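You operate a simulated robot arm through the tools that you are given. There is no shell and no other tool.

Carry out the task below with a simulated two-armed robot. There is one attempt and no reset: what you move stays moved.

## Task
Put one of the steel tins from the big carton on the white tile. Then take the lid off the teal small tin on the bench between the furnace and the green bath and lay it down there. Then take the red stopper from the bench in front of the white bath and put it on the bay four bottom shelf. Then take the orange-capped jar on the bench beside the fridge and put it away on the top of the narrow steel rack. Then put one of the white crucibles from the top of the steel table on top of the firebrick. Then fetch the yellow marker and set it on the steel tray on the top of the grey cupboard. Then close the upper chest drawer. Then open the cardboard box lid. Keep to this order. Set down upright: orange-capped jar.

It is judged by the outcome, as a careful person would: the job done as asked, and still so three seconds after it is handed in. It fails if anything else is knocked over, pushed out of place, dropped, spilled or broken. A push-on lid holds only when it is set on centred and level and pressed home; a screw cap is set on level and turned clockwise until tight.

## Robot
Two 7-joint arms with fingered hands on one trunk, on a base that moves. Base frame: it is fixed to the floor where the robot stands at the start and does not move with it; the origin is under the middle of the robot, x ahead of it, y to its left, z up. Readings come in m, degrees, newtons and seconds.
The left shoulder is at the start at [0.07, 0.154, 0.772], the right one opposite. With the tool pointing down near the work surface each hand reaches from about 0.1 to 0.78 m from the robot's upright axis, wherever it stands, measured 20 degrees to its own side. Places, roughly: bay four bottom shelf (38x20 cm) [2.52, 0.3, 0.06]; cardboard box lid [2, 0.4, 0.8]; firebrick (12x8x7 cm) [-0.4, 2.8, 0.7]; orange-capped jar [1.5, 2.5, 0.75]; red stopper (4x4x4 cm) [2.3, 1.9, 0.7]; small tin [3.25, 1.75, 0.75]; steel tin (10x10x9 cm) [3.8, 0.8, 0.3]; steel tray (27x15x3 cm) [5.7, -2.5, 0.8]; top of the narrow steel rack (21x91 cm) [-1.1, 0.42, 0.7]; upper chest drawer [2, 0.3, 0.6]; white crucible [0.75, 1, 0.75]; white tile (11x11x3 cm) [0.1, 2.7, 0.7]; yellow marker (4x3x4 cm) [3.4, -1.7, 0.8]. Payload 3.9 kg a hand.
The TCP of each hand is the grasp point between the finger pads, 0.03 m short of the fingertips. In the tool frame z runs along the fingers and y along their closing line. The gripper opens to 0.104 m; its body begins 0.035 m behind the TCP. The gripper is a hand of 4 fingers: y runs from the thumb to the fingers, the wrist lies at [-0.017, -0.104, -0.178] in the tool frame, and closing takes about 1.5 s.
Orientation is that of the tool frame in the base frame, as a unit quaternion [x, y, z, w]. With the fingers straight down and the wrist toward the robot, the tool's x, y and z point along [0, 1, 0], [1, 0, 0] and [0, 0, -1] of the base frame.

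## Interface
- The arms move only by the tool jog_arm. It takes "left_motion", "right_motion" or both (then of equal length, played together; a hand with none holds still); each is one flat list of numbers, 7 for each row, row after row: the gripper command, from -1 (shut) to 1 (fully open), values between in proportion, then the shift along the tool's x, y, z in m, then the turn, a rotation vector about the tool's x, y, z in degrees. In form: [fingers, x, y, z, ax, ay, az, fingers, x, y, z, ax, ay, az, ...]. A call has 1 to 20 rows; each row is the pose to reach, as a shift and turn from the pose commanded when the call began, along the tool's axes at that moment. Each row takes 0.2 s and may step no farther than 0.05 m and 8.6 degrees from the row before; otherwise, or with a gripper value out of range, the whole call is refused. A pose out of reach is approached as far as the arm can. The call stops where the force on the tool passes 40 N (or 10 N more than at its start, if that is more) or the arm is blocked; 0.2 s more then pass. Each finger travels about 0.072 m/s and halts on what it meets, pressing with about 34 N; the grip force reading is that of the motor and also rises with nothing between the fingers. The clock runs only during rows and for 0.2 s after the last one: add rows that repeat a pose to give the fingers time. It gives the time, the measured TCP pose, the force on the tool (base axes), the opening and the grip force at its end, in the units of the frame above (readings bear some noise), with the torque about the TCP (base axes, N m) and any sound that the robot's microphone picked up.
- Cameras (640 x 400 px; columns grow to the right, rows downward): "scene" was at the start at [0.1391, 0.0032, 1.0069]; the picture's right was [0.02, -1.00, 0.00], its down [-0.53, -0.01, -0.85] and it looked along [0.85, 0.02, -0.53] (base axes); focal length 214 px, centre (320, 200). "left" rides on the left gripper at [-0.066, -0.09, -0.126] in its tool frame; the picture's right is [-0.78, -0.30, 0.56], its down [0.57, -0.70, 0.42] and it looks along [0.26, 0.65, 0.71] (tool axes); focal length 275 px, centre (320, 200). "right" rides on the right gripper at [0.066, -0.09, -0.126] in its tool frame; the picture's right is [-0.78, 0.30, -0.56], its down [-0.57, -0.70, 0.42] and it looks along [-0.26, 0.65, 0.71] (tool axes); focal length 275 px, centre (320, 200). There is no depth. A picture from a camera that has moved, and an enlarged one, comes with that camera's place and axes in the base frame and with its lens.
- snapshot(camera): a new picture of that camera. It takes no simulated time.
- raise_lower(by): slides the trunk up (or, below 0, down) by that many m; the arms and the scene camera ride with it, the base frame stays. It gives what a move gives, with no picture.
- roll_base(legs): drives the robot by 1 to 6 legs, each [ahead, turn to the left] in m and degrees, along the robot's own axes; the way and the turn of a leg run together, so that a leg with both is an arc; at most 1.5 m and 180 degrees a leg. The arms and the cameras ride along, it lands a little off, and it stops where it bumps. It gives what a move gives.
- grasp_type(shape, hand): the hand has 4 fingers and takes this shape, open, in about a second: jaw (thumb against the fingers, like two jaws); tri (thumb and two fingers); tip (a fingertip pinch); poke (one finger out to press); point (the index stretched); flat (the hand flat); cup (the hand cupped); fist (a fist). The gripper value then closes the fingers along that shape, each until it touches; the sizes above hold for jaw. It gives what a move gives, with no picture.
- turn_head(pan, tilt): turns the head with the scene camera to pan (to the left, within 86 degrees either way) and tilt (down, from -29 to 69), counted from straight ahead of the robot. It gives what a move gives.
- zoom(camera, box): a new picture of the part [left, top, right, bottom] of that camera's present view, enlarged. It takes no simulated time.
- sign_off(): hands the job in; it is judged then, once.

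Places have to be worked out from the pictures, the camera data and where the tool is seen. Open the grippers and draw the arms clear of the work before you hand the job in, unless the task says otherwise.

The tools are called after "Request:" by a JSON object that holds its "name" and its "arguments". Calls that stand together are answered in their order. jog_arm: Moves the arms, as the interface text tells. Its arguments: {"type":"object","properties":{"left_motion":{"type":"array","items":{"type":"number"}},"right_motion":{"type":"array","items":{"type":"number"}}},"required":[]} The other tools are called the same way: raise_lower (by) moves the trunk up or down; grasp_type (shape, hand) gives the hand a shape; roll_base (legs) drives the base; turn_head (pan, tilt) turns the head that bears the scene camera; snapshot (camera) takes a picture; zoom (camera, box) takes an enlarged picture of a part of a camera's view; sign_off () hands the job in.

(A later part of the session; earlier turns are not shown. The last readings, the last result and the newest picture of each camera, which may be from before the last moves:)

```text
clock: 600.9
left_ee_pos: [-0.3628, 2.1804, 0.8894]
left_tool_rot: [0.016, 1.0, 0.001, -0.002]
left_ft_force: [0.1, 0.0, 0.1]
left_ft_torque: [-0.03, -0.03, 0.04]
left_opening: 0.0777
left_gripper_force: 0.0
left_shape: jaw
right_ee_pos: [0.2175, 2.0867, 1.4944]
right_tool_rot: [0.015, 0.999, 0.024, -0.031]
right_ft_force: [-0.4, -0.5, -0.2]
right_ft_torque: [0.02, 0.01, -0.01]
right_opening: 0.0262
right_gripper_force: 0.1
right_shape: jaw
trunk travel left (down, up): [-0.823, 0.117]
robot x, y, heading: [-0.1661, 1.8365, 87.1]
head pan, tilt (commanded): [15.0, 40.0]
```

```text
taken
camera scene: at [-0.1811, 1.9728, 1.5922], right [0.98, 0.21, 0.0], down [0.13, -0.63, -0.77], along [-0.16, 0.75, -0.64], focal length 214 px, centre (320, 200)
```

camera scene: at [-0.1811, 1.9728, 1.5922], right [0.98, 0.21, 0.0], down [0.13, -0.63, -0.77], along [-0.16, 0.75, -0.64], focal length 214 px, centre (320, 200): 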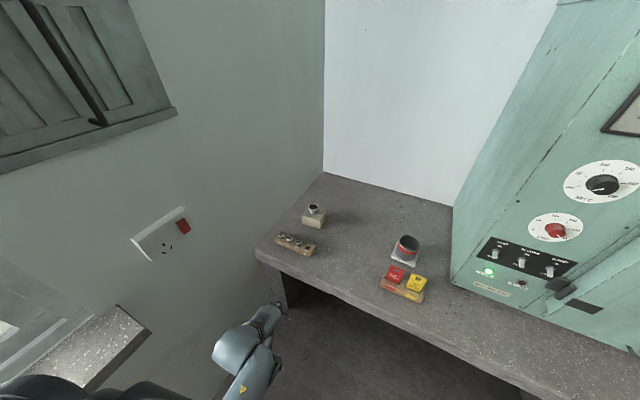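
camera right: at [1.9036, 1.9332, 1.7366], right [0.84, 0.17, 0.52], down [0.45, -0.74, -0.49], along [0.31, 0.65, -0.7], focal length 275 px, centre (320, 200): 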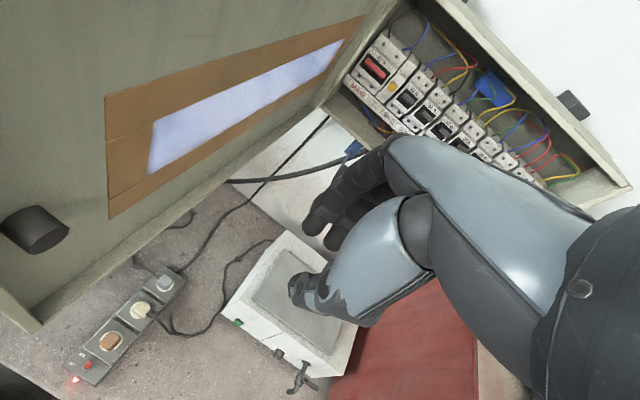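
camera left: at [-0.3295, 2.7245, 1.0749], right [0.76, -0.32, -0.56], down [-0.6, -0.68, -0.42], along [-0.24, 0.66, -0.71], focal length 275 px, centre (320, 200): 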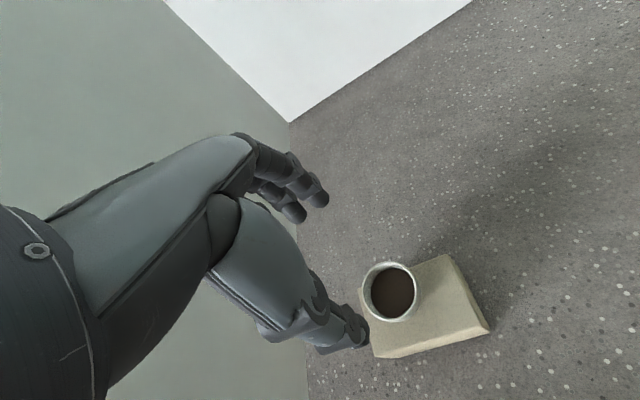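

All placed items look right. I drive back around to the main aisle and down to the blue work table.

Request:
{"name": "roll_base", "arguments": {"legs": [[0, -94], [0, -90], [1.45, 0], [0, 83]]}}

Request:
{"name": "roll_base", "arguments": {"legs": [[1.3, 0], [1.3, 0], [0.55, 0]]}}

Request:
{"name": "turn_head", "arguments": {"pan": -45, "tilt": 35}}

Request:
{"name": "snapshot", "arguments": {"camera": "scene"}}

```text
clock: 619.5
left_ee_pos: [-0.0049, 0.5237, 0.8896]
left_tool_rot: [0.788, 0.616, 0.002, 0.001]
left_ft_force: [-1.2, -0.6, 0.2]
left_ft_torque: [-0.02, 0.0, -0.01]
left_opening: 0.0776
left_gripper_force: 0.1
left_shape: jaw
right_ee_pos: [-0.2181, -0.0252, 1.494]
right_tool_rot: [0.786, 0.616, 0.04, 0.0]
right_ft_force: [-0.3, 0.5, -0.9]
right_ft_torque: [0.02, 0.0, 0.0]
right_opening: 0.0263
right_gripper_force: 0.1
right_shape: jaw
trunk travel left (down, up): [-0.823, 0.117]
robot x, y, heading: [-0.3797, 0.4035, -15.6]
head pan, tilt (commanded): [15.0, 40.0]
```

```text
clock: 635.0
left_ee_pos: [3.0438, -0.3273, 0.8908]
left_tool_rot: [0.785, 0.62, 0.002, 0.001]
left_ft_force: [0.3, 0.5, -0.9]
left_ft_torque: [0.01, -0.02, -0.03]
left_opening: 0.078
left_gripper_force: 0.1
left_shape: jaw
right_ee_pos: [2.8355, -0.8757, 1.4955]
right_tool_rot: [0.784, 0.62, 0.039, 0.0]
right_ft_force: [0.0, -0.7, -0.2]
right_ft_torque: [-0.01, 0.02, 0.02]
right_opening: 0.0263
right_gripper_force: 0.1
right_shape: jaw
trunk travel left (down, up): [-0.823, 0.117]
robot x, y, heading: [2.6694, -0.4518, -14.7]
head pan, tilt (commanded): [15.0, 40.0]
```

```text
clock: 636.3
left_ee_pos: [3.0452, -0.3267, 0.8894]
left_tool_rot: [0.785, 0.62, 0.001, 0.0]
left_ft_force: [-0.6, -0.3, 0.1]
left_ft_torque: [0.02, 0.0, 0.01]
left_opening: 0.0777
left_gripper_force: 0.1
left_shape: jaw
right_ee_pos: [2.8373, -0.8769, 1.4937]
right_tool_rot: [0.784, 0.62, 0.039, 0.0]
right_ft_force: [-0.8, -0.9, 0.7]
right_ft_torque: [0.01, 0.01, 0.0]
right_opening: 0.0264
right_gripper_force: 0.0
right_shape: jaw
trunk travel left (down, up): [-0.823, 0.117]
robot x, y, heading: [2.6696, -0.4496, -14.7]
head pan, tilt (commanded): [-45.0, 35.0]
```

```text
taken
camera scene: at [2.7625, -0.5395, 1.5998], right [-0.86, -0.51, 0.0], down [-0.29, 0.49, -0.82], along [0.41, -0.71, -0.57], focal length 214 px, centre (320, 200)
```

scene: 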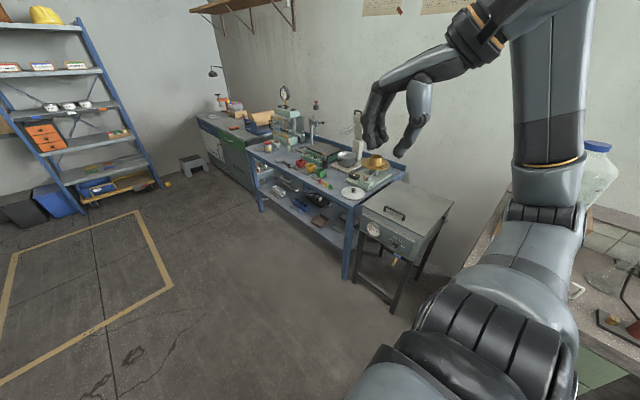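

Zooming in on the blue table to find the yellow marker, and on the far cupboard with the tray.

Request:
{"name": "zoom", "arguments": {"camera": "scene", "box": [240, 110, 420, 220]}}

Request:
{"name": "zoom", "arguments": {"camera": "scene", "box": [180, 60, 340, 160]}}

```text
3.56 times, centred on (330, 165) of scene
camera zoom: at [2.7625, -0.5395, 1.5998], right [-0.86, -0.51, 0.0], down [-0.29, 0.49, -0.82], along [0.41, -0.71, -0.57], focal length 763 px, centre (284, 324)
```

zoom: 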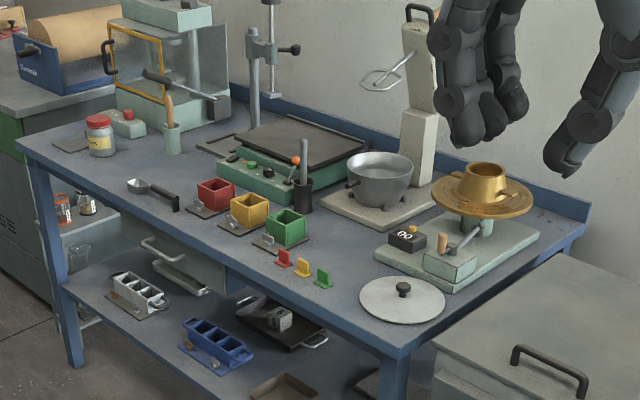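

```text
4.00 times, centred on (260, 110) of scene
camera zoom: at [2.7625, -0.5395, 1.5998], right [-0.86, -0.51, 0.0], down [-0.29, 0.49, -0.82], along [0.41, -0.71, -0.57], focal length 858 px, centre (560, 560)
```

zoom: 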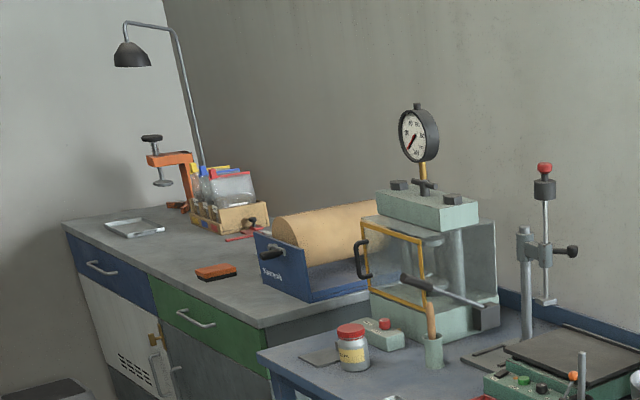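

The markers (red, yellow, green) stand close together at the table's front edge; the yellow one is at about (3.402, -1.711), neighbours only ~5 cm away. I drive up to face it.

Request:
{"name": "roll_base", "arguments": {"legs": [[0, -28], [0.9, 0], [0, -59]]}}

Request:
{"name": "turn_head", "arguments": {"pan": 10, "tilt": 45}}

Request:
{"name": "snapshot", "arguments": {"camera": "scene"}}

Request:
{"name": "zoom", "arguments": {"camera": "scene", "box": [260, 170, 420, 270]}}

```text
clock: 645.0
left_ee_pos: [3.4566, -1.4326, 0.8885]
left_tool_rot: [0.995, -0.102, 0.001, 0.0]
left_ft_force: [0.0, -0.4, -0.5]
left_ft_torque: [0.02, 0.01, 0.02]
left_opening: 0.0777
left_gripper_force: 0.1
left_shape: jaw
right_ee_pos: [2.9017, -1.2418, 1.4942]
right_tool_rot: [0.994, -0.101, 0.028, 0.027]
right_ft_force: [0.6, -0.1, -0.4]
right_ft_torque: [0.0, 0.0, -0.01]
right_opening: 0.026
right_gripper_force: 0.1
right_shape: jaw
trunk travel left (down, up): [-0.823, 0.117]
robot x, y, heading: [3.3226, -1.0607, -103.1]
head pan, tilt (commanded): [-45.0, 35.0]
```

```text
clock: 646.3
left_ee_pos: [3.4556, -1.4326, 0.8902]
left_tool_rot: [0.995, -0.101, 0.001, 0.0]
left_ft_force: [-0.6, -0.4, -0.2]
left_ft_torque: [-0.01, -0.01, 0.02]
left_opening: 0.0775
left_gripper_force: 0.0
left_shape: jaw
right_ee_pos: [2.8999, -1.2415, 1.4942]
right_tool_rot: [0.994, -0.101, 0.028, 0.026]
right_ft_force: [-0.7, 0.6, -1.0]
right_ft_torque: [0.01, 0.01, -0.05]
right_opening: 0.0262
right_gripper_force: 0.1
right_shape: jaw
trunk travel left (down, up): [-0.823, 0.117]
robot x, y, heading: [3.3228, -1.0616, -102.9]
head pan, tilt (commanded): [10.0, 45.0]
```

```text
taken
camera scene: at [3.3038, -1.1904, 1.585], right [-1.0, 0.05, 0.0], down [0.04, 0.71, -0.71], along [-0.04, -0.71, -0.71], focal length 214 px, centre (320, 200)
```

scene: 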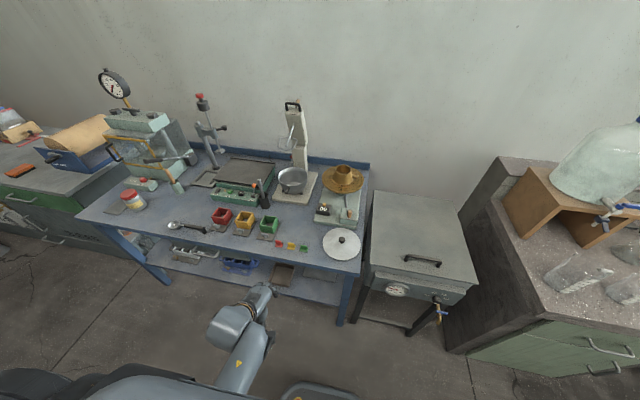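

```text
4.00 times, centred on (340, 220) of scene
camera zoom: at [3.3038, -1.1904, 1.585], right [-1.0, 0.05, 0.0], down [0.04, 0.71, -0.71], along [-0.04, -0.71, -0.71], focal length 858 px, centre (240, 120)
```

zoom: 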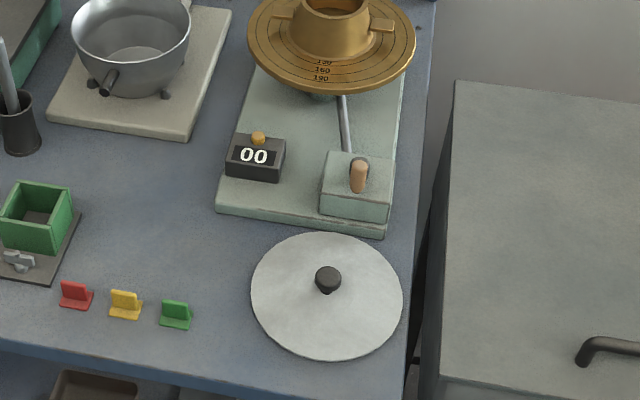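

The markers are small L-shaped plates, each ~3.6 cm wide with ~1.8 cm gaps. A fingertip pinch is safer here, so I try the "tip" shape in free air and look at it.

Request:
{"name": "grasp_type", "arguments": {"shape": "tip", "hand": "left"}}

Request:
{"name": "snapshot", "arguments": {"camera": "left"}}

Request:
{"name": "jog_arm", "arguments": {"left_motion": [0, 0, 0, 0, 0, 0, 0, -0.6, 0, 0, 0, 0, 0, 0, -1, 0, 0, 0, 0, 0, 0, -1, 0, 0, 0, 0, 0, 0, -1, 0, 0, 0, 0, 0, 0, -1, 0, 0, 0, 0, 0, 0]}}

Request:
{"name": "snapshot", "arguments": {"camera": "left"}}

```text
clock: 647.2
left_ee_pos: [3.4555, -1.4314, 0.8887]
left_tool_rot: [0.995, -0.102, 0.001, 0.001]
left_ft_force: [-0.2, -0.6, -0.3]
left_ft_torque: [0.01, 0.01, 0.02]
left_opening: 0.104
left_gripper_force: 0.1
left_shape: tip
right_ee_pos: [2.9008, -1.2419, 1.4932]
right_tool_rot: [0.994, -0.101, 0.029, 0.026]
right_ft_force: [0.7, 0.4, 0.2]
right_ft_torque: [0.0, 0.0, -0.02]
right_opening: 0.0259
right_gripper_force: 0.0
right_shape: jaw
trunk travel left (down, up): [-0.823, 0.117]
robot x, y, heading: [3.3209, -1.0622, -102.9]
head pan, tilt (commanded): [10.0, 45.0]
```

```text
taken
camera left: at [3.41, -1.3304, 1.0144], right [-0.7, 0.45, -0.56], down [0.7, 0.57, -0.43], along [0.13, -0.69, -0.71], focal length 275 px, centre (320, 200)
```

left: 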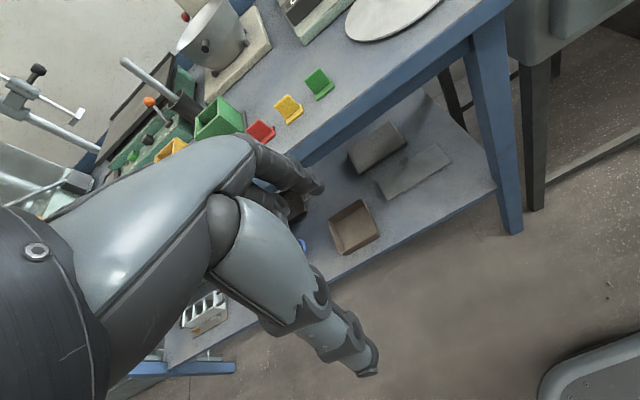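

```text
clock: 648.6
left_ee_pos: [3.4552, -1.4325, 0.8886]
left_tool_rot: [0.995, -0.103, 0.0, 0.0]
left_ft_force: [0.4, 0.0, 0.0]
left_ft_torque: [0.0, 0.0, 0.0]
left_opening: 0.0001
left_gripper_force: 33.8
left_shape: tip
right_ee_pos: [2.901, -1.2421, 1.4931]
right_tool_rot: [0.994, -0.101, 0.027, 0.027]
right_ft_force: [0.3, -0.2, -0.4]
right_ft_torque: [0.0, 0.01, 0.03]
right_opening: 0.0266
right_gripper_force: 0.1
right_shape: jaw
trunk travel left (down, up): [-0.823, 0.117]
robot x, y, heading: [3.3224, -1.0656, -102.8]
head pan, tilt (commanded): [10.0, 45.0]
```

```text
taken
camera left: at [3.41, -1.3304, 1.0144], right [-0.7, 0.45, -0.56], down [0.7, 0.57, -0.43], along [0.13, -0.69, -0.71], focal length 275 px, centre (320, 200)
```

left: 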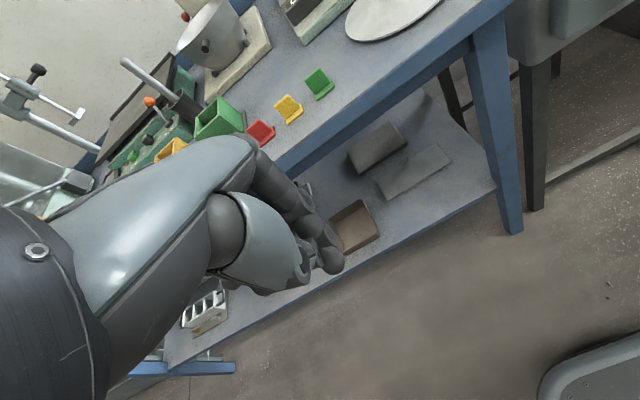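

I zoom in on the closed tip pinch to see what the other fingers do.

Request:
{"name": "zoom", "arguments": {"camera": "left", "box": [220, 130, 380, 300]}}

Request:
{"name": "zoom", "arguments": {"camera": "scene", "box": [190, 260, 300, 390]}}

```text
2.35 times, centred on (300, 215) of left
camera zoom: at [3.41, -1.3304, 1.0144], right [-0.7, 0.45, -0.56], down [0.7, 0.57, -0.43], along [0.13, -0.69, -0.71], focal length 648 px, centre (367, 165)
```

zoom: 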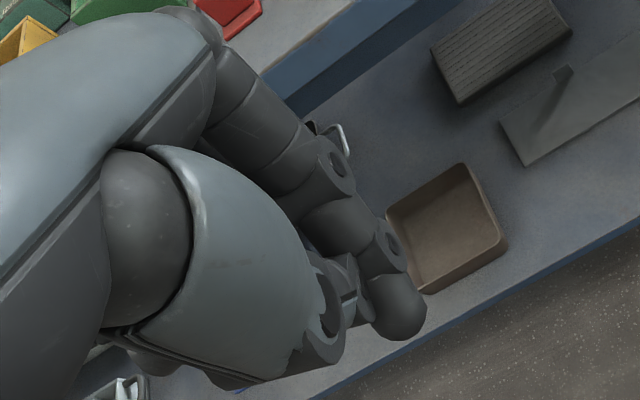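

```text
3.08 times, centred on (245, 325) of scene
camera zoom: at [3.3038, -1.1904, 1.585], right [-1.0, 0.05, 0.0], down [0.04, 0.71, -0.71], along [-0.04, -0.71, -0.71], focal length 660 px, centre (551, -185)
```

zoom: 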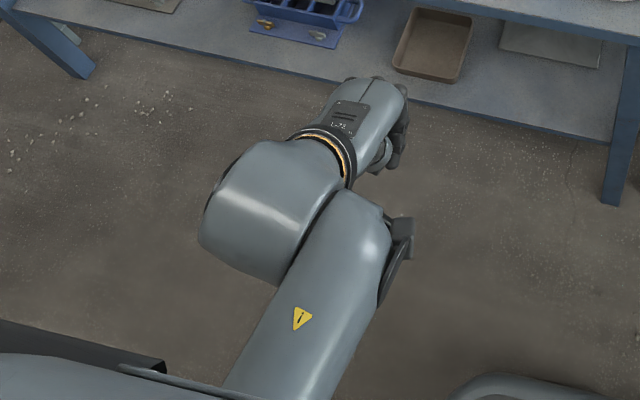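

The tip pinch meets right at the expected point. I open it to about half and look at where the other fingers are.

Request:
{"name": "jog_arm", "arguments": {"left_motion": [-0.5, 0, 0, 0, 0, 0, 0, 0, 0, 0, 0, 0, 0, 0, 0, 0, 0, 0, 0, 0, 0, 0, 0, 0, 0, 0, 0, 0]}}

Request:
{"name": "zoom", "arguments": {"camera": "left", "box": [220, 130, 380, 300]}}

```text
clock: 649.6
left_ee_pos: [3.4556, -1.4316, 0.8891]
left_tool_rot: [0.995, -0.102, 0.001, 0.001]
left_ft_force: [0.0, -0.1, 0.5]
left_ft_torque: [-0.01, 0.0, -0.03]
left_opening: 0.0517
left_gripper_force: 0.0
left_shape: tip
right_ee_pos: [2.9016, -1.2412, 1.4941]
right_tool_rot: [0.994, -0.102, 0.028, 0.027]
right_ft_force: [0.8, 0.5, 0.5]
right_ft_torque: [0.01, 0.02, -0.02]
right_opening: 0.0263
right_gripper_force: 0.0
right_shape: jaw
trunk travel left (down, up): [-0.823, 0.117]
robot x, y, heading: [3.3183, -1.0597, -102.8]
head pan, tilt (commanded): [10.0, 45.0]
```

```text
2.35 times, centred on (300, 215) of left
camera zoom: at [3.41, -1.3304, 1.0144], right [-0.7, 0.45, -0.56], down [0.7, 0.57, -0.43], along [0.13, -0.69, -0.71], focal length 648 px, centre (367, 165)
```

zoom: 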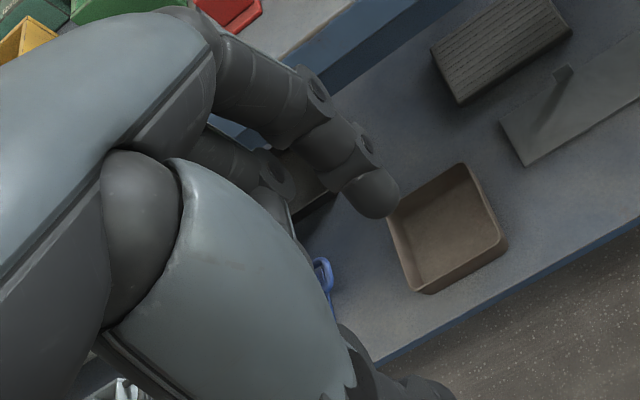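

In tip shape only the index opposes the thumb and the other fingers stay curled — ideal. I extend the hand over the yellow marker at a safe height.

Request:
{"name": "jog_arm", "arguments": {"left_motion": [0, 0, 0.01, -0.03, 0, 0, 0, 0, 0, 0.045, -0.045, 0, 0, 0, 0, 0, 0.09, -0.045, 0, 0, 0, 0, 0, 0.135, -0.045, 0, 0, 0, 0, 0, 0.18, -0.045, 0, 0, 0, 0, 0, 0.22, -0.045, 0, 0, 0, 0, 0.001, 0.26, -0.045, 0, 0, 0, 0, 0.0015, 0.286, -0.045, 0, 0, 0, 0, 0.0015, 0.286, -0.045, 0, 0, 0]}}

Request:
{"name": "snapshot", "arguments": {"camera": "left"}}

```text
clock: 651.6
left_ee_pos: [3.4003, -1.7139, 0.9364]
left_tool_rot: [0.995, -0.102, -0.001, 0.002]
left_ft_force: [0.1, 0.1, 0.0]
left_ft_torque: [0.01, 0.0, -0.04]
left_opening: 0.0518
left_gripper_force: 0.0
left_shape: tip
right_ee_pos: [2.9002, -1.2402, 1.4938]
right_tool_rot: [0.994, -0.102, 0.028, 0.026]
right_ft_force: [0.4, -0.2, -0.9]
right_ft_torque: [-0.01, -0.03, 0.0]
right_opening: 0.0262
right_gripper_force: 0.0
right_shape: jaw
trunk travel left (down, up): [-0.823, 0.117]
robot x, y, heading: [3.3202, -1.0609, -103.0]
head pan, tilt (commanded): [10.0, 45.0]
```

```text
taken
camera left: at [3.3531, -1.6112, 1.0609], right [-0.7, 0.45, -0.56], down [0.7, 0.57, -0.43], along [0.13, -0.69, -0.71], focal length 275 px, centre (320, 200)
```

left: 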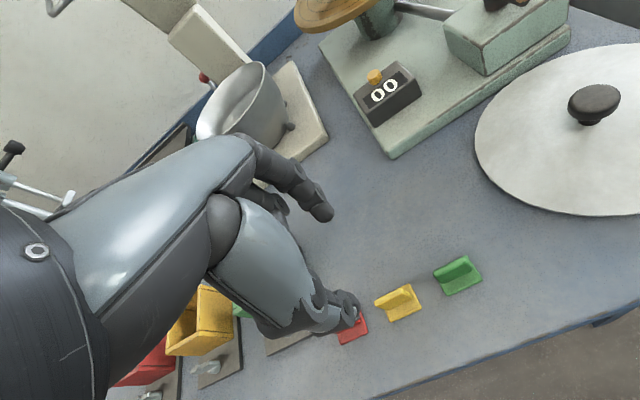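

I zoom on the markers from the hand to fine-tune alignment with the yellow plate.

Request:
{"name": "zoom", "arguments": {"camera": "left", "box": [320, 240, 480, 350]}}

```text
3.64 times, centred on (400, 295) of left
camera zoom: at [3.3531, -1.6112, 1.0609], right [-0.7, 0.45, -0.56], down [0.7, 0.57, -0.43], along [0.13, -0.69, -0.71], focal length 1001 px, centre (29, -146)
```

zoom: 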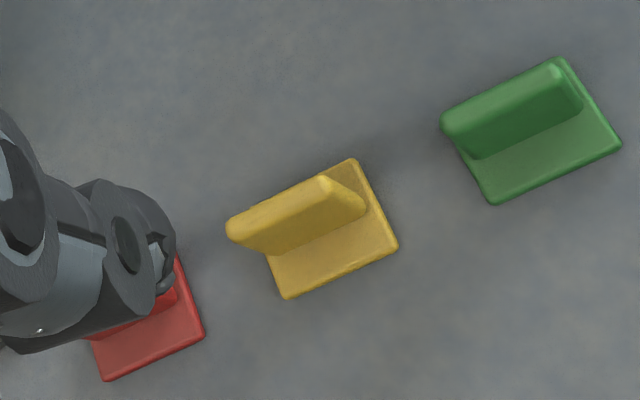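

The plate stands in the middle of its base at about (3.401, -1.705). I correct 9 mm and lower with the trunk.

Request:
{"name": "jog_arm", "arguments": {"left_motion": [0, -0.001, -0.009, 0, 0, 0, 0, 0, -0.001, -0.009, 0, 0, 0, 0]}}

Request:
{"name": "raise_lower", "arguments": {"by": -0.08}}

Request:
{"name": "zoom", "arguments": {"camera": "left", "box": [240, 180, 440, 320]}}

```text
clock: 652.2
left_ee_pos: [3.4, -1.7034, 0.9359]
left_tool_rot: [0.995, -0.102, 0.001, 0.002]
left_ft_force: [-0.1, 0.0, 0.2]
left_ft_torque: [0.01, -0.03, 0.02]
left_opening: 0.0515
left_gripper_force: 0.0
left_shape: tip
right_ee_pos: [2.9009, -1.2417, 1.494]
right_tool_rot: [0.994, -0.1, 0.028, 0.026]
right_ft_force: [-0.1, 0.0, -0.5]
right_ft_torque: [-0.02, 0.01, 0.01]
right_opening: 0.026
right_gripper_force: 0.0
right_shape: jaw
trunk travel left (down, up): [-0.823, 0.117]
robot x, y, heading: [3.3214, -1.0655, -103.0]
head pan, tilt (commanded): [10.0, 45.0]
```

```text
clock: 653.3
left_ee_pos: [3.3995, -1.7034, 0.8562]
left_tool_rot: [0.995, -0.102, 0.001, 0.001]
left_ft_force: [-0.5, -1.0, 0.8]
left_ft_torque: [0.0, 0.0, -0.02]
left_opening: 0.0515
left_gripper_force: 0.0
left_shape: tip
right_ee_pos: [2.8998, -1.2406, 1.4142]
right_tool_rot: [0.994, -0.102, 0.028, 0.026]
right_ft_force: [0.6, 1.1, -0.4]
right_ft_torque: [0.01, -0.01, 0.01]
right_opening: 0.0261
right_gripper_force: 0.0
right_shape: jaw
trunk travel left (down, up): [-0.743, 0.197]
robot x, y, heading: [3.3222, -1.0639, -103.0]
head pan, tilt (commanded): [10.0, 45.0]
```

```text
2.86 times, centred on (340, 250) of left
camera zoom: at [3.3542, -1.6023, 0.9808], right [-0.7, 0.45, -0.56], down [0.7, 0.57, -0.43], along [0.13, -0.69, -0.71], focal length 786 px, centre (263, 57)
```

zoom: 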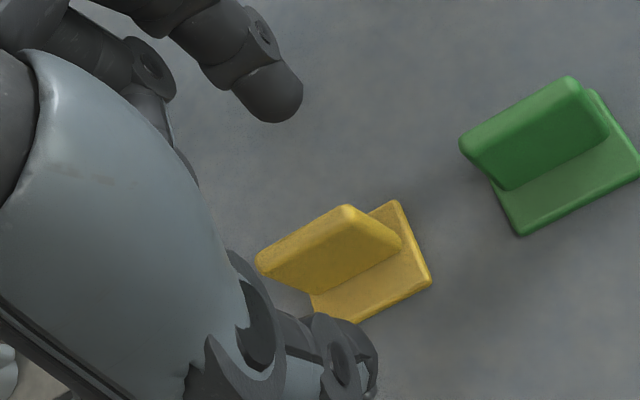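

Triangulating gives the plate top at z≈0.834, (3.397, -1.697). I shift 5 mm toward me and lower 1.5 cm, then pinch.

Request:
{"name": "jog_arm", "arguments": {"left_motion": [0, -0.001, -0.005, 0.005, 0, 0, 0, 0, -0.001, -0.005, 0.01, 0, 0, 0, 0, -0.001, -0.005, 0.015, 0, 0, 0, 0, -0.001, -0.005, 0.018, 0, 0, 0]}}

Request:
{"name": "zoom", "arguments": {"camera": "left", "box": [240, 180, 440, 320]}}

```text
clock: 654.3
left_ee_pos: [3.3989, -1.6982, 0.8371]
left_tool_rot: [0.995, -0.102, 0.001, 0.0]
left_ft_force: [0.8, -0.3, 0.7]
left_ft_torque: [0.03, -0.01, 0.0]
left_opening: 0.0515
left_gripper_force: 0.0
left_shape: tip
right_ee_pos: [2.9002, -1.24, 1.4149]
right_tool_rot: [0.994, -0.101, 0.028, 0.027]
right_ft_force: [-0.5, -0.2, 0.2]
right_ft_torque: [0.01, 0.02, 0.01]
right_opening: 0.0261
right_gripper_force: 0.1
right_shape: jaw
trunk travel left (down, up): [-0.743, 0.197]
robot x, y, heading: [3.3176, -1.0609, -103.0]
head pan, tilt (commanded): [10.0, 45.0]
```

```text
2.86 times, centred on (340, 250) of left
camera zoom: at [3.3543, -1.5971, 0.9629], right [-0.7, 0.45, -0.56], down [0.7, 0.57, -0.42], along [0.13, -0.69, -0.71], focal length 786 px, centre (263, 57)
```

zoom: 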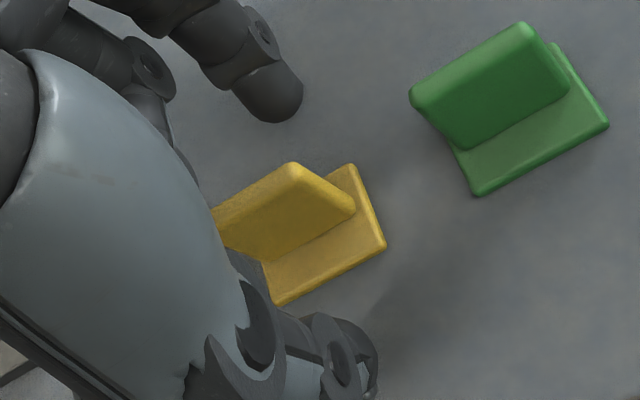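

The yellow plate lies between index and thumb. I pinch it.

Request:
{"name": "jog_arm", "arguments": {"left_motion": [-0.3, 0, 0, 0, 0, 0, 0, -0.5, 0, 0, 0, 0, 0, 0, -0.7, 0, 0, 0, 0, 0, 0, -1, 0, 0, 0, 0, 0, 0, -1, 0, 0, 0, 0, 0, 0, -1, 0, 0, 0, 0, 0, 0, -1, 0, 0, 0, 0, 0, 0]}}

Request:
{"name": "snapshot", "arguments": {"camera": "left"}}

```text
clock: 655.9
left_ee_pos: [3.4009, -1.6978, 0.838]
left_tool_rot: [0.995, -0.102, 0.0, 0.001]
left_ft_force: [0.9, -0.4, -0.2]
left_ft_torque: [0.0, 0.01, 0.01]
left_opening: 0.0025
left_gripper_force: 34.3
left_shape: tip
right_ee_pos: [2.9007, -1.2408, 1.4141]
right_tool_rot: [0.994, -0.101, 0.028, 0.027]
right_ft_force: [-0.1, -0.1, 0.2]
right_ft_torque: [0.0, -0.02, 0.0]
right_opening: 0.0262
right_gripper_force: 0.2
right_shape: jaw
trunk travel left (down, up): [-0.743, 0.197]
robot x, y, heading: [3.3181, -1.0658, -102.9]
head pan, tilt (commanded): [10.0, 45.0]
```

```text
taken
camera left: at [3.3543, -1.5972, 0.9629], right [-0.7, 0.45, -0.56], down [0.7, 0.57, -0.43], along [0.13, -0.69, -0.71], focal length 275 px, centre (320, 200)
```

left: 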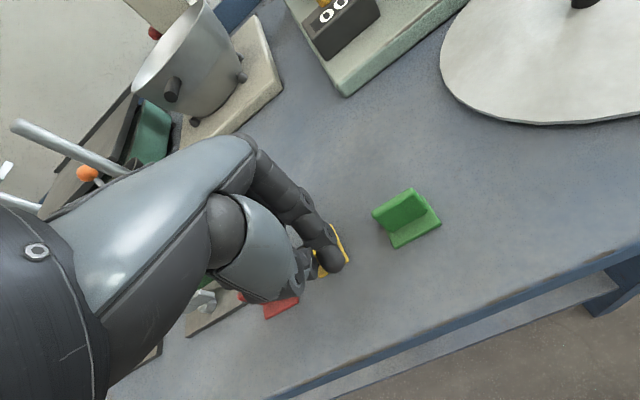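

I lift by trunk 6 cm and see if the marker comes along.

Request:
{"name": "raise_lower", "arguments": {"by": 0.07}}

Request:
{"name": "zoom", "arguments": {"camera": "left", "box": [220, 160, 460, 340]}}

```text
clock: 657.0
left_ee_pos: [3.3987, -1.6992, 0.9074]
left_tool_rot: [0.995, -0.101, 0.001, 0.001]
left_ft_force: [0.3, 0.6, 0.3]
left_ft_torque: [0.03, -0.03, -0.02]
left_opening: 0.0028
left_gripper_force: 34.5
left_shape: tip
right_ee_pos: [2.9009, -1.2412, 1.4831]
right_tool_rot: [0.994, -0.102, 0.028, 0.026]
right_ft_force: [-0.3, 0.5, 0.3]
right_ft_torque: [0.0, 0.01, -0.01]
right_opening: 0.026
right_gripper_force: 0.0
right_shape: jaw
trunk travel left (down, up): [-0.813, 0.127]
robot x, y, heading: [3.321, -1.0633, -103.0]
head pan, tilt (commanded): [10.0, 45.0]
```

```text
2.22 times, centred on (340, 250) of left
camera zoom: at [3.3542, -1.5972, 1.0329], right [-0.7, 0.45, -0.56], down [0.7, 0.57, -0.42], along [0.13, -0.69, -0.71], focal length 612 px, centre (276, 89)
```

zoom: 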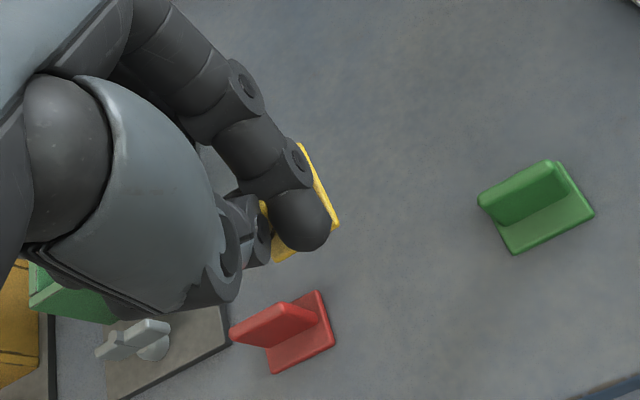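

The yellow marker is in hand and its neighbours stand undisturbed. I raise, fold the arm and drive toward the grey cupboard.

Request:
{"name": "raise_lower", "arguments": {"by": 0.1}}

Request:
{"name": "jog_arm", "arguments": {"left_motion": [-1, 0, -0.04, 0, 0, 0, 0, -1, 0, -0.08, 0, 0, 0, 0, -1, 0, -0.12, 0.01, 0, 0, 0, -1, 0, -0.16, 0.02, 0, 0, 0, -1, 0, -0.2, 0.03, 0, 0, 0, -1, 0, -0.24, 0.04, 0, 0, 0, -1, 0, -0.28, 0.05, 0, 0, 0]}}

Request:
{"name": "roll_base", "arguments": {"legs": [[0, 90], [1.28, 0], [0, -23]]}}

Request:
{"name": "turn_head", "arguments": {"pan": 0, "tilt": 35}}

Request:
{"name": "snapshot", "arguments": {"camera": "scene"}}

```text
clock: 658.4
left_ee_pos: [3.3991, -1.6986, 1.0092]
left_tool_rot: [0.995, -0.101, 0.0, 0.002]
left_ft_force: [0.7, 0.2, 0.1]
left_ft_torque: [-0.04, 0.01, 0.0]
left_opening: 0.0029
left_gripper_force: 32.9
left_shape: tip
right_ee_pos: [2.8998, -1.2414, 1.5841]
right_tool_rot: [0.994, -0.102, 0.028, 0.026]
right_ft_force: [-1.0, -0.3, 0.9]
right_ft_torque: [-0.01, -0.04, -0.01]
right_opening: 0.0262
right_gripper_force: 0.1
right_shape: jaw
trunk travel left (down, up): [-0.913, 0.027]
robot x, y, heading: [3.3216, -1.0634, -103.2]
head pan, tilt (commanded): [10.0, 45.0]
```

```text
clock: 660.0
left_ee_pos: [3.4567, -1.4189, 0.9579]
left_tool_rot: [0.995, -0.102, 0.001, 0.002]
left_ft_force: [0.3, -0.1, -0.2]
left_ft_torque: [0.0, 0.02, 0.02]
left_opening: 0.0026
left_gripper_force: 34.0
left_shape: tip
right_ee_pos: [2.8998, -1.2398, 1.5843]
right_tool_rot: [0.994, -0.101, 0.029, 0.027]
right_ft_force: [0.6, -0.7, 0.5]
right_ft_torque: [0.01, 0.0, -0.02]
right_opening: 0.0263
right_gripper_force: 0.0
right_shape: jaw
trunk travel left (down, up): [-0.913, 0.027]
robot x, y, heading: [3.3203, -1.0626, -103.2]
head pan, tilt (commanded): [10.0, 45.0]
```

```text
clock: 671.3
left_ee_pos: [4.936, -1.3523, 0.9568]
left_tool_rot: [0.883, 0.469, 0.001, 0.001]
left_ft_force: [-0.8, 0.5, 0.3]
left_ft_torque: [-0.02, -0.01, -0.02]
left_opening: 0.0027
left_gripper_force: 33.8
left_shape: tip
right_ee_pos: [4.5599, -1.7997, 1.5839]
right_tool_rot: [0.881, 0.471, 0.038, 0.006]
right_ft_force: [-0.2, 0.1, -0.4]
right_ft_torque: [0.01, -0.01, -0.02]
right_opening: 0.0264
right_gripper_force: 0.0
right_shape: jaw
trunk travel left (down, up): [-0.913, 0.027]
robot x, y, heading: [4.5494, -1.3465, -35.0]
head pan, tilt (commanded): [10.0, 45.0]
```

```text
clock: 672.0
left_ee_pos: [4.9371, -1.3517, 0.9582]
left_tool_rot: [0.882, 0.471, 0.001, 0.002]
left_ft_force: [0.4, 0.7, -1.3]
left_ft_torque: [0.02, -0.05, 0.01]
left_opening: 0.0031
left_gripper_force: 34.1
left_shape: tip
right_ee_pos: [4.559, -1.8005, 1.5843]
right_tool_rot: [0.882, 0.471, 0.038, 0.005]
right_ft_force: [0.3, 0.8, 0.8]
right_ft_torque: [0.01, 0.04, 0.03]
right_opening: 0.0261
right_gripper_force: 0.1
right_shape: jaw
trunk travel left (down, up): [-0.913, 0.027]
robot x, y, heading: [4.548, -1.3422, -35.1]
head pan, tilt (commanded): [0.0, 35.0]
```

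```text
taken
camera scene: at [4.6635, -1.4219, 1.6897], right [-0.57, -0.82, 0.0], down [-0.47, 0.33, -0.82], along [0.67, -0.47, -0.57], focal length 214 px, centre (320, 200)
```

scene: 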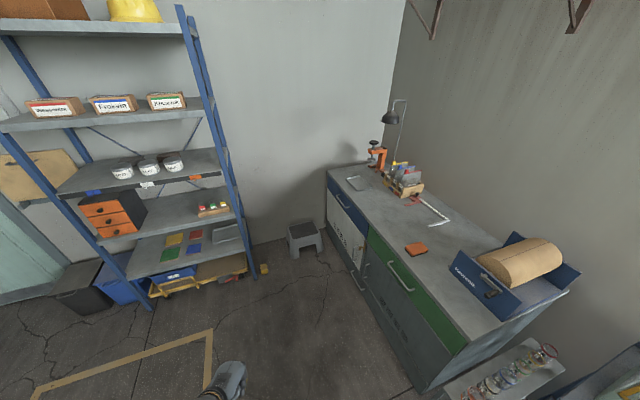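

I can see the tray at the far end of the grey cupboard, with a stool in front of the cupboard's left end. I move closer for a better look.

Request:
{"name": "roll_base", "arguments": {"legs": [[0, 8], [0.88, 0], [0, -60]]}}

Request:
{"name": "turn_head", "arguments": {"pan": 35, "tilt": 45}}

Request:
{"name": "snapshot", "arguments": {"camera": "scene"}}

Request:
{"name": "zoom", "arguments": {"camera": "scene", "box": [200, 100, 440, 250]}}

```text
clock: 680.0
left_ee_pos: [5.5602, -2.0562, 0.9579]
left_tool_rot: [1.0, 0.031, 0.001, 0.001]
left_ft_force: [0.6, 0.7, 1.2]
left_ft_torque: [-0.02, 0.01, -0.02]
left_opening: 0.0027
left_gripper_force: 33.8
left_shape: tip
right_ee_pos: [4.9751, -2.0283, 1.5839]
right_tool_rot: [0.999, 0.033, 0.032, 0.022]
right_ft_force: [0.1, 0.3, -1.7]
right_ft_torque: [0.01, 0.01, 0.04]
right_opening: 0.0261
right_gripper_force: 0.1
right_shape: jaw
trunk travel left (down, up): [-0.913, 0.027]
robot x, y, heading: [5.3307, -1.7437, -87.6]
head pan, tilt (commanded): [0.0, 35.0]
```

```text
clock: 681.0
left_ee_pos: [5.5585, -2.0562, 0.9577]
left_tool_rot: [0.999, 0.032, 0.001, 0.002]
left_ft_force: [0.2, 0.4, -0.2]
left_ft_torque: [0.02, -0.01, 0.01]
left_opening: 0.0027
left_gripper_force: 33.6
left_shape: tip
right_ee_pos: [4.9736, -2.0285, 1.5842]
right_tool_rot: [0.999, 0.033, 0.03, 0.022]
right_ft_force: [0.2, 0.1, 0.3]
right_ft_torque: [0.01, 0.01, 0.01]
right_opening: 0.0264
right_gripper_force: 0.1
right_shape: jaw
trunk travel left (down, up): [-0.913, 0.027]
robot x, y, heading: [5.3331, -1.7463, -87.5]
head pan, tilt (commanded): [35.0, 45.0]
```

```text
taken
camera scene: at [5.3825, -1.8584, 1.675], right [-0.8, -0.61, 0.0], down [-0.43, 0.56, -0.71], along [0.43, -0.56, -0.71], focal length 214 px, centre (320, 200)
```

scene: 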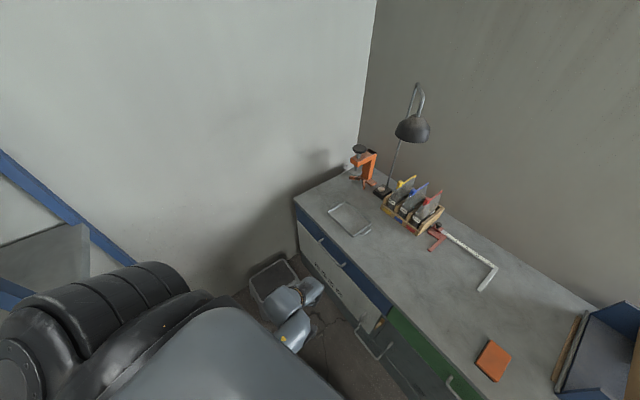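

```text
2.67 times, centred on (320, 175) of scene
camera zoom: at [5.3825, -1.8584, 1.675], right [-0.8, -0.61, 0.0], down [-0.43, 0.56, -0.71], along [0.43, -0.56, -0.71], focal length 572 px, centre (320, 267)
```

zoom: 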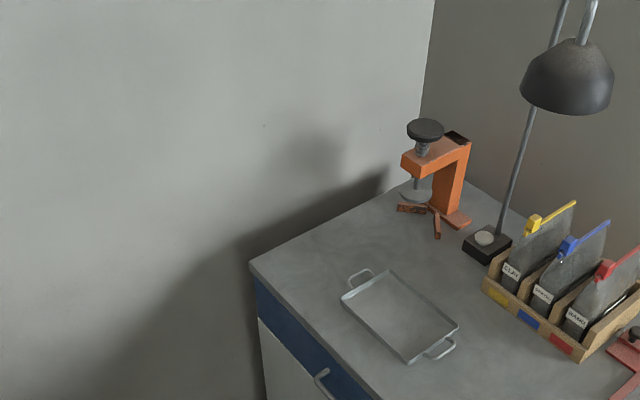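

The tray spans roughly (5.60–5.81, -2.44…-2.61), centre (5.705, -2.535), and the stool is farther away than I feared. I shift the base to about (5.58, -1.86), heading -105°.

Request:
{"name": "roll_base", "arguments": {"legs": [[0, 63], [0.265, 0], [0, -80]]}}

Request:
{"name": "turn_head", "arguments": {"pan": 10, "tilt": 45}}

Request:
{"name": "snapshot", "arguments": {"camera": "scene"}}

```text
clock: 689.0
left_ee_pos: [5.684, -2.2254, 0.9571]
left_tool_rot: [0.992, -0.129, 0.001, 0.001]
left_ft_force: [0.3, 1.1, -0.5]
left_ft_torque: [-0.01, 0.01, 0.01]
left_opening: 0.0028
left_gripper_force: 34.6
left_shape: tip
right_ee_pos: [5.1385, -2.0151, 1.5845]
right_tool_rot: [0.991, -0.127, 0.028, 0.026]
right_ft_force: [-0.2, -0.8, 0.5]
right_ft_torque: [0.01, -0.01, -0.02]
right_opening: 0.026
right_gripper_force: 0.0
right_shape: jaw
trunk travel left (down, up): [-0.913, 0.027]
robot x, y, heading: [5.5657, -1.8585, -106.3]
head pan, tilt (commanded): [35.0, 45.0]
```

```text
clock: 689.9
left_ee_pos: [5.6851, -2.2246, 0.9575]
left_tool_rot: [0.992, -0.127, 0.0, 0.001]
left_ft_force: [0.6, 0.4, -0.6]
left_ft_torque: [0.01, 0.0, 0.02]
left_opening: 0.0029
left_gripper_force: 33.6
left_shape: tip
right_ee_pos: [5.1372, -2.015, 1.5836]
right_tool_rot: [0.991, -0.128, 0.028, 0.027]
right_ft_force: [-0.2, -0.7, -0.4]
right_ft_torque: [0.0, 0.02, 0.0]
right_opening: 0.0261
right_gripper_force: 0.0
right_shape: jaw
trunk travel left (down, up): [-0.913, 0.027]
robot x, y, heading: [5.5654, -1.86, -106.0]
head pan, tilt (commanded): [10.0, 45.0]
```

```text
taken
camera scene: at [5.5438, -1.9866, 1.675], right [-0.99, 0.1, 0.0], down [0.07, 0.7, -0.71], along [-0.07, -0.7, -0.71], focal length 214 px, centre (320, 200)
```

scene: 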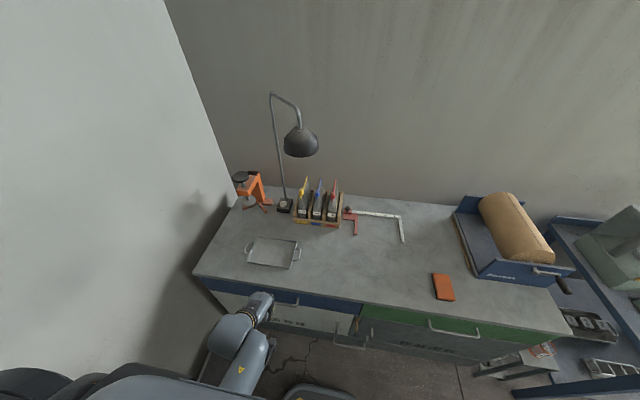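

Tray centre confirmed at (5.705, -2.533). I extend the marker over it at height.

Request:
{"name": "jog_arm", "arguments": {"left_motion": [-1, 0.012, 0.037, -0.005, 0, 0, 0, -1, 0.024, 0.074, -0.01, 0, 0, 0, -1, 0.036, 0.11, -0.02, 0, 0, 0, -1, 0.048, 0.147, -0.03, 0, 0, 0, -1, 0.06, 0.184, -0.045, 0, 0, 0, -1, 0.073, 0.22, -0.06, 0, 0, 0, -1, 0.085, 0.257, -0.06, 0, 0, 0, -1, 0.097, 0.2935, -0.06, 0, 0, 0, -1, 0.097, 0.2935, -0.06, 0, 0, 0]}}

Request:
{"name": "raise_lower", "arguments": {"by": -0.1}}

Request:
{"name": "snapshot", "arguments": {"camera": "left"}}

Request:
{"name": "zoom", "arguments": {"camera": "scene", "box": [180, 180, 380, 305]}}

```text
clock: 691.9
left_ee_pos: [5.702, -2.5345, 1.0195]
left_tool_rot: [0.992, -0.128, 0.0, 0.001]
left_ft_force: [-0.7, 0.8, 0.4]
left_ft_torque: [0.05, -0.03, -0.03]
left_opening: 0.0032
left_gripper_force: 34.0
left_shape: tip
right_ee_pos: [5.1384, -2.0141, 1.5837]
right_tool_rot: [0.991, -0.128, 0.028, 0.027]
right_ft_force: [0.0, 0.2, 0.2]
right_ft_torque: [-0.03, 0.01, 0.03]
right_opening: 0.0262
right_gripper_force: 0.1
right_shape: jaw
trunk travel left (down, up): [-0.913, 0.027]
robot x, y, heading: [5.5675, -1.8571, -106.1]
head pan, tilt (commanded): [10.0, 45.0]
```

```text
clock: 693.2
left_ee_pos: [5.7028, -2.5335, 0.9196]
left_tool_rot: [0.992, -0.129, 0.001, 0.001]
left_ft_force: [0.1, -0.1, -0.1]
left_ft_torque: [0.0, 0.02, -0.01]
left_opening: 0.0033
left_gripper_force: 33.9
left_shape: tip
right_ee_pos: [5.1386, -2.0153, 1.4832]
right_tool_rot: [0.991, -0.127, 0.027, 0.027]
right_ft_force: [0.6, 0.9, 0.3]
right_ft_torque: [-0.04, -0.01, -0.01]
right_opening: 0.0261
right_gripper_force: 0.0
right_shape: jaw
trunk travel left (down, up): [-0.813, 0.127]
robot x, y, heading: [5.5641, -1.8601, -105.9]
head pan, tilt (commanded): [10.0, 45.0]
```

```text
taken
camera left: at [5.6623, -2.4301, 1.0449], right [-0.67, 0.48, -0.56], down [0.73, 0.53, -0.43], along [0.09, -0.7, -0.71], focal length 275 px, centre (320, 200)
```

left: 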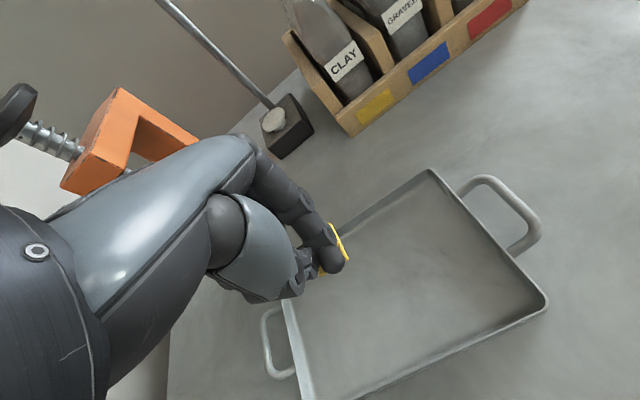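

```text
3.20 times, centred on (280, 242) of scene
camera zoom: at [5.5439, -1.9866, 1.575], right [-0.99, 0.1, 0.0], down [0.07, 0.7, -0.71], along [-0.07, -0.7, -0.71], focal length 686 px, centre (448, 64)
```

zoom: 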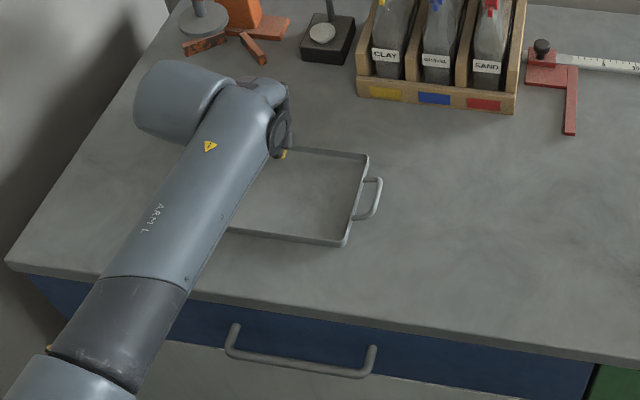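

The landing point is inside the tray, a little left of centre. I shift 2 cm toward the middle and lower by trunk.

Request:
{"name": "jog_arm", "arguments": {"left_motion": [-1, -0.009, -0.003, 0, 0, 0, 0, -1, -0.018, -0.005, 0, 0, 0, 0, -1, -0.018, -0.005, 0, 0, 0, 0]}}

Request:
{"name": "raise_lower", "arguments": {"by": -0.045}}

Request:
{"name": "snapshot", "arguments": {"camera": "left"}}

```text
clock: 694.0
left_ee_pos: [5.6868, -2.5253, 0.9205]
left_tool_rot: [0.992, -0.128, 0.001, 0.001]
left_ft_force: [0.0, 0.4, 0.3]
left_ft_torque: [0.0, 0.0, -0.03]
left_opening: 0.0029
left_gripper_force: 33.9
left_shape: tip
right_ee_pos: [5.1376, -2.0156, 1.4842]
right_tool_rot: [0.991, -0.128, 0.027, 0.026]
right_ft_force: [-0.6, -1.1, -0.4]
right_ft_torque: [0.03, 0.01, -0.01]
right_opening: 0.0258
right_gripper_force: 0.1
right_shape: jaw
trunk travel left (down, up): [-0.813, 0.127]
robot x, y, heading: [5.5669, -1.8582, -106.1]
head pan, tilt (commanded): [10.0, 45.0]
```

```text
clock: 694.9
left_ee_pos: [5.6878, -2.5261, 0.8748]
left_tool_rot: [0.992, -0.128, 0.001, 0.002]
left_ft_force: [0.3, 0.7, -0.8]
left_ft_torque: [0.03, 0.01, 0.0]
left_opening: 0.0031
left_gripper_force: 33.8
left_shape: tip
right_ee_pos: [5.1382, -2.0148, 1.4386]
right_tool_rot: [0.991, -0.128, 0.028, 0.028]
right_ft_force: [1.2, 0.8, -0.1]
right_ft_torque: [0.01, 0.0, 0.0]
right_opening: 0.0259
right_gripper_force: 0.0
right_shape: jaw
trunk travel left (down, up): [-0.768, 0.172]
robot x, y, heading: [5.5646, -1.8565, -106.0]
head pan, tilt (commanded): [10.0, 45.0]
```

```text
taken
camera left: at [5.6466, -2.4209, 0.9989], right [-0.67, 0.48, -0.56], down [0.73, 0.53, -0.43], along [0.09, -0.7, -0.71], focal length 275 px, centre (320, 200)
```

left: 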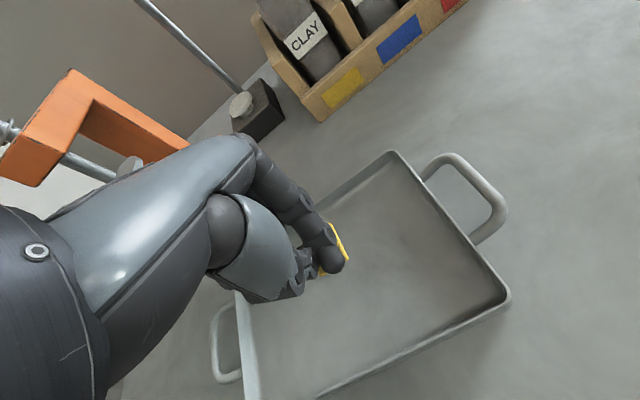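

Over the tray floor now. I step down gently until the marker touches.

Request:
{"name": "jog_arm", "arguments": {"left_motion": [-1, 0, 0, 0.006, 0, 0, 0, -1, 0, 0, 0.012, 0, 0, 0]}}

Request:
{"name": "jog_arm", "arguments": {"left_motion": [-1, 0, 0, 0.004, 0, 0, 0, -1, 0, 0, 0.008, 0, 0, 0]}}

```text
clock: 695.5
left_ee_pos: [5.6871, -2.5257, 0.8627]
left_tool_rot: [0.992, -0.129, 0.0, 0.0]
left_ft_force: [-0.7, -0.2, -0.6]
left_ft_torque: [0.0, -0.02, 0.01]
left_opening: 0.003
left_gripper_force: 34.2
left_shape: tip
right_ee_pos: [5.1377, -2.0151, 1.4389]
right_tool_rot: [0.991, -0.128, 0.028, 0.028]
right_ft_force: [0.8, 0.6, -1.2]
right_ft_torque: [-0.03, -0.01, 0.01]
right_opening: 0.0263
right_gripper_force: 0.0
right_shape: jaw
trunk travel left (down, up): [-0.768, 0.172]
robot x, y, heading: [5.5671, -1.859, -106.0]
head pan, tilt (commanded): [10.0, 45.0]
```

```text
clock: 696.1
left_ee_pos: [5.6858, -2.5253, 0.8534]
left_tool_rot: [0.992, -0.129, 0.001, 0.001]
left_ft_force: [-0.1, 1.0, 0.2]
left_ft_torque: [0.03, 0.02, -0.03]
left_opening: 0.003
left_gripper_force: 33.7
left_shape: tip
right_ee_pos: [5.1382, -2.0146, 1.4392]
right_tool_rot: [0.991, -0.128, 0.028, 0.026]
right_ft_force: [0.5, -0.8, 0.1]
right_ft_torque: [-0.01, 0.02, 0.01]
right_opening: 0.0264
right_gripper_force: 0.0
right_shape: jaw
trunk travel left (down, up): [-0.768, 0.172]
robot x, y, heading: [5.5689, -1.8616, -105.9]
head pan, tilt (commanded): [10.0, 45.0]
```

Request:
{"name": "jog_arm", "arguments": {"left_motion": [-1, 0, 0, 0.004, 0, 0, 0, -1, 0, 0, 0.007, 0, 0, 0]}}

Request:
{"name": "jog_arm", "arguments": {"left_motion": [-1, 0, 0, 0.003, 0, 0, 0, -1, 0, 0, 0.006, 0, 0, 0]}}

Request:
{"name": "snapshot", "arguments": {"camera": "left"}}

```text
clock: 696.7
left_ee_pos: [5.6873, -2.5243, 0.8461]
left_tool_rot: [0.992, -0.129, 0.001, 0.001]
left_ft_force: [0.0, 0.0, 0.8]
left_ft_torque: [-0.02, -0.03, -0.01]
left_opening: 0.003
left_gripper_force: 34.4
left_shape: tip
right_ee_pos: [5.1385, -2.0157, 1.4391]
right_tool_rot: [0.991, -0.128, 0.027, 0.026]
right_ft_force: [0.1, 0.4, 0.3]
right_ft_torque: [-0.01, -0.03, 0.01]
right_opening: 0.0262
right_gripper_force: 0.0
right_shape: jaw
trunk travel left (down, up): [-0.768, 0.172]
robot x, y, heading: [5.5673, -1.8577, -105.9]
head pan, tilt (commanded): [10.0, 45.0]
```

```text
clock: 697.3
left_ee_pos: [5.6857, -2.5251, 0.8407]
left_tool_rot: [0.992, -0.129, 0.001, 0.002]
left_ft_force: [0.5, 0.2, -0.5]
left_ft_torque: [0.02, -0.03, 0.0]
left_opening: 0.003
left_gripper_force: 33.8
left_shape: tip
right_ee_pos: [5.1382, -2.0158, 1.4382]
right_tool_rot: [0.991, -0.128, 0.028, 0.027]
right_ft_force: [-0.1, 1.0, -0.5]
right_ft_torque: [0.01, 0.03, -0.03]
right_opening: 0.0263
right_gripper_force: 0.0
right_shape: jaw
trunk travel left (down, up): [-0.768, 0.172]
robot x, y, heading: [5.5676, -1.8579, -105.8]
head pan, tilt (commanded): [10.0, 45.0]
```

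```text
taken
camera left: at [5.6471, -2.4207, 0.9659], right [-0.67, 0.48, -0.56], down [0.73, 0.53, -0.43], along [0.09, -0.7, -0.71], focal length 275 px, centre (320, 200)
```

left: 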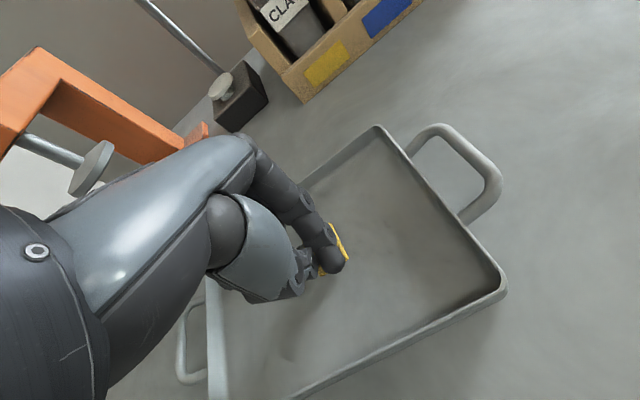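

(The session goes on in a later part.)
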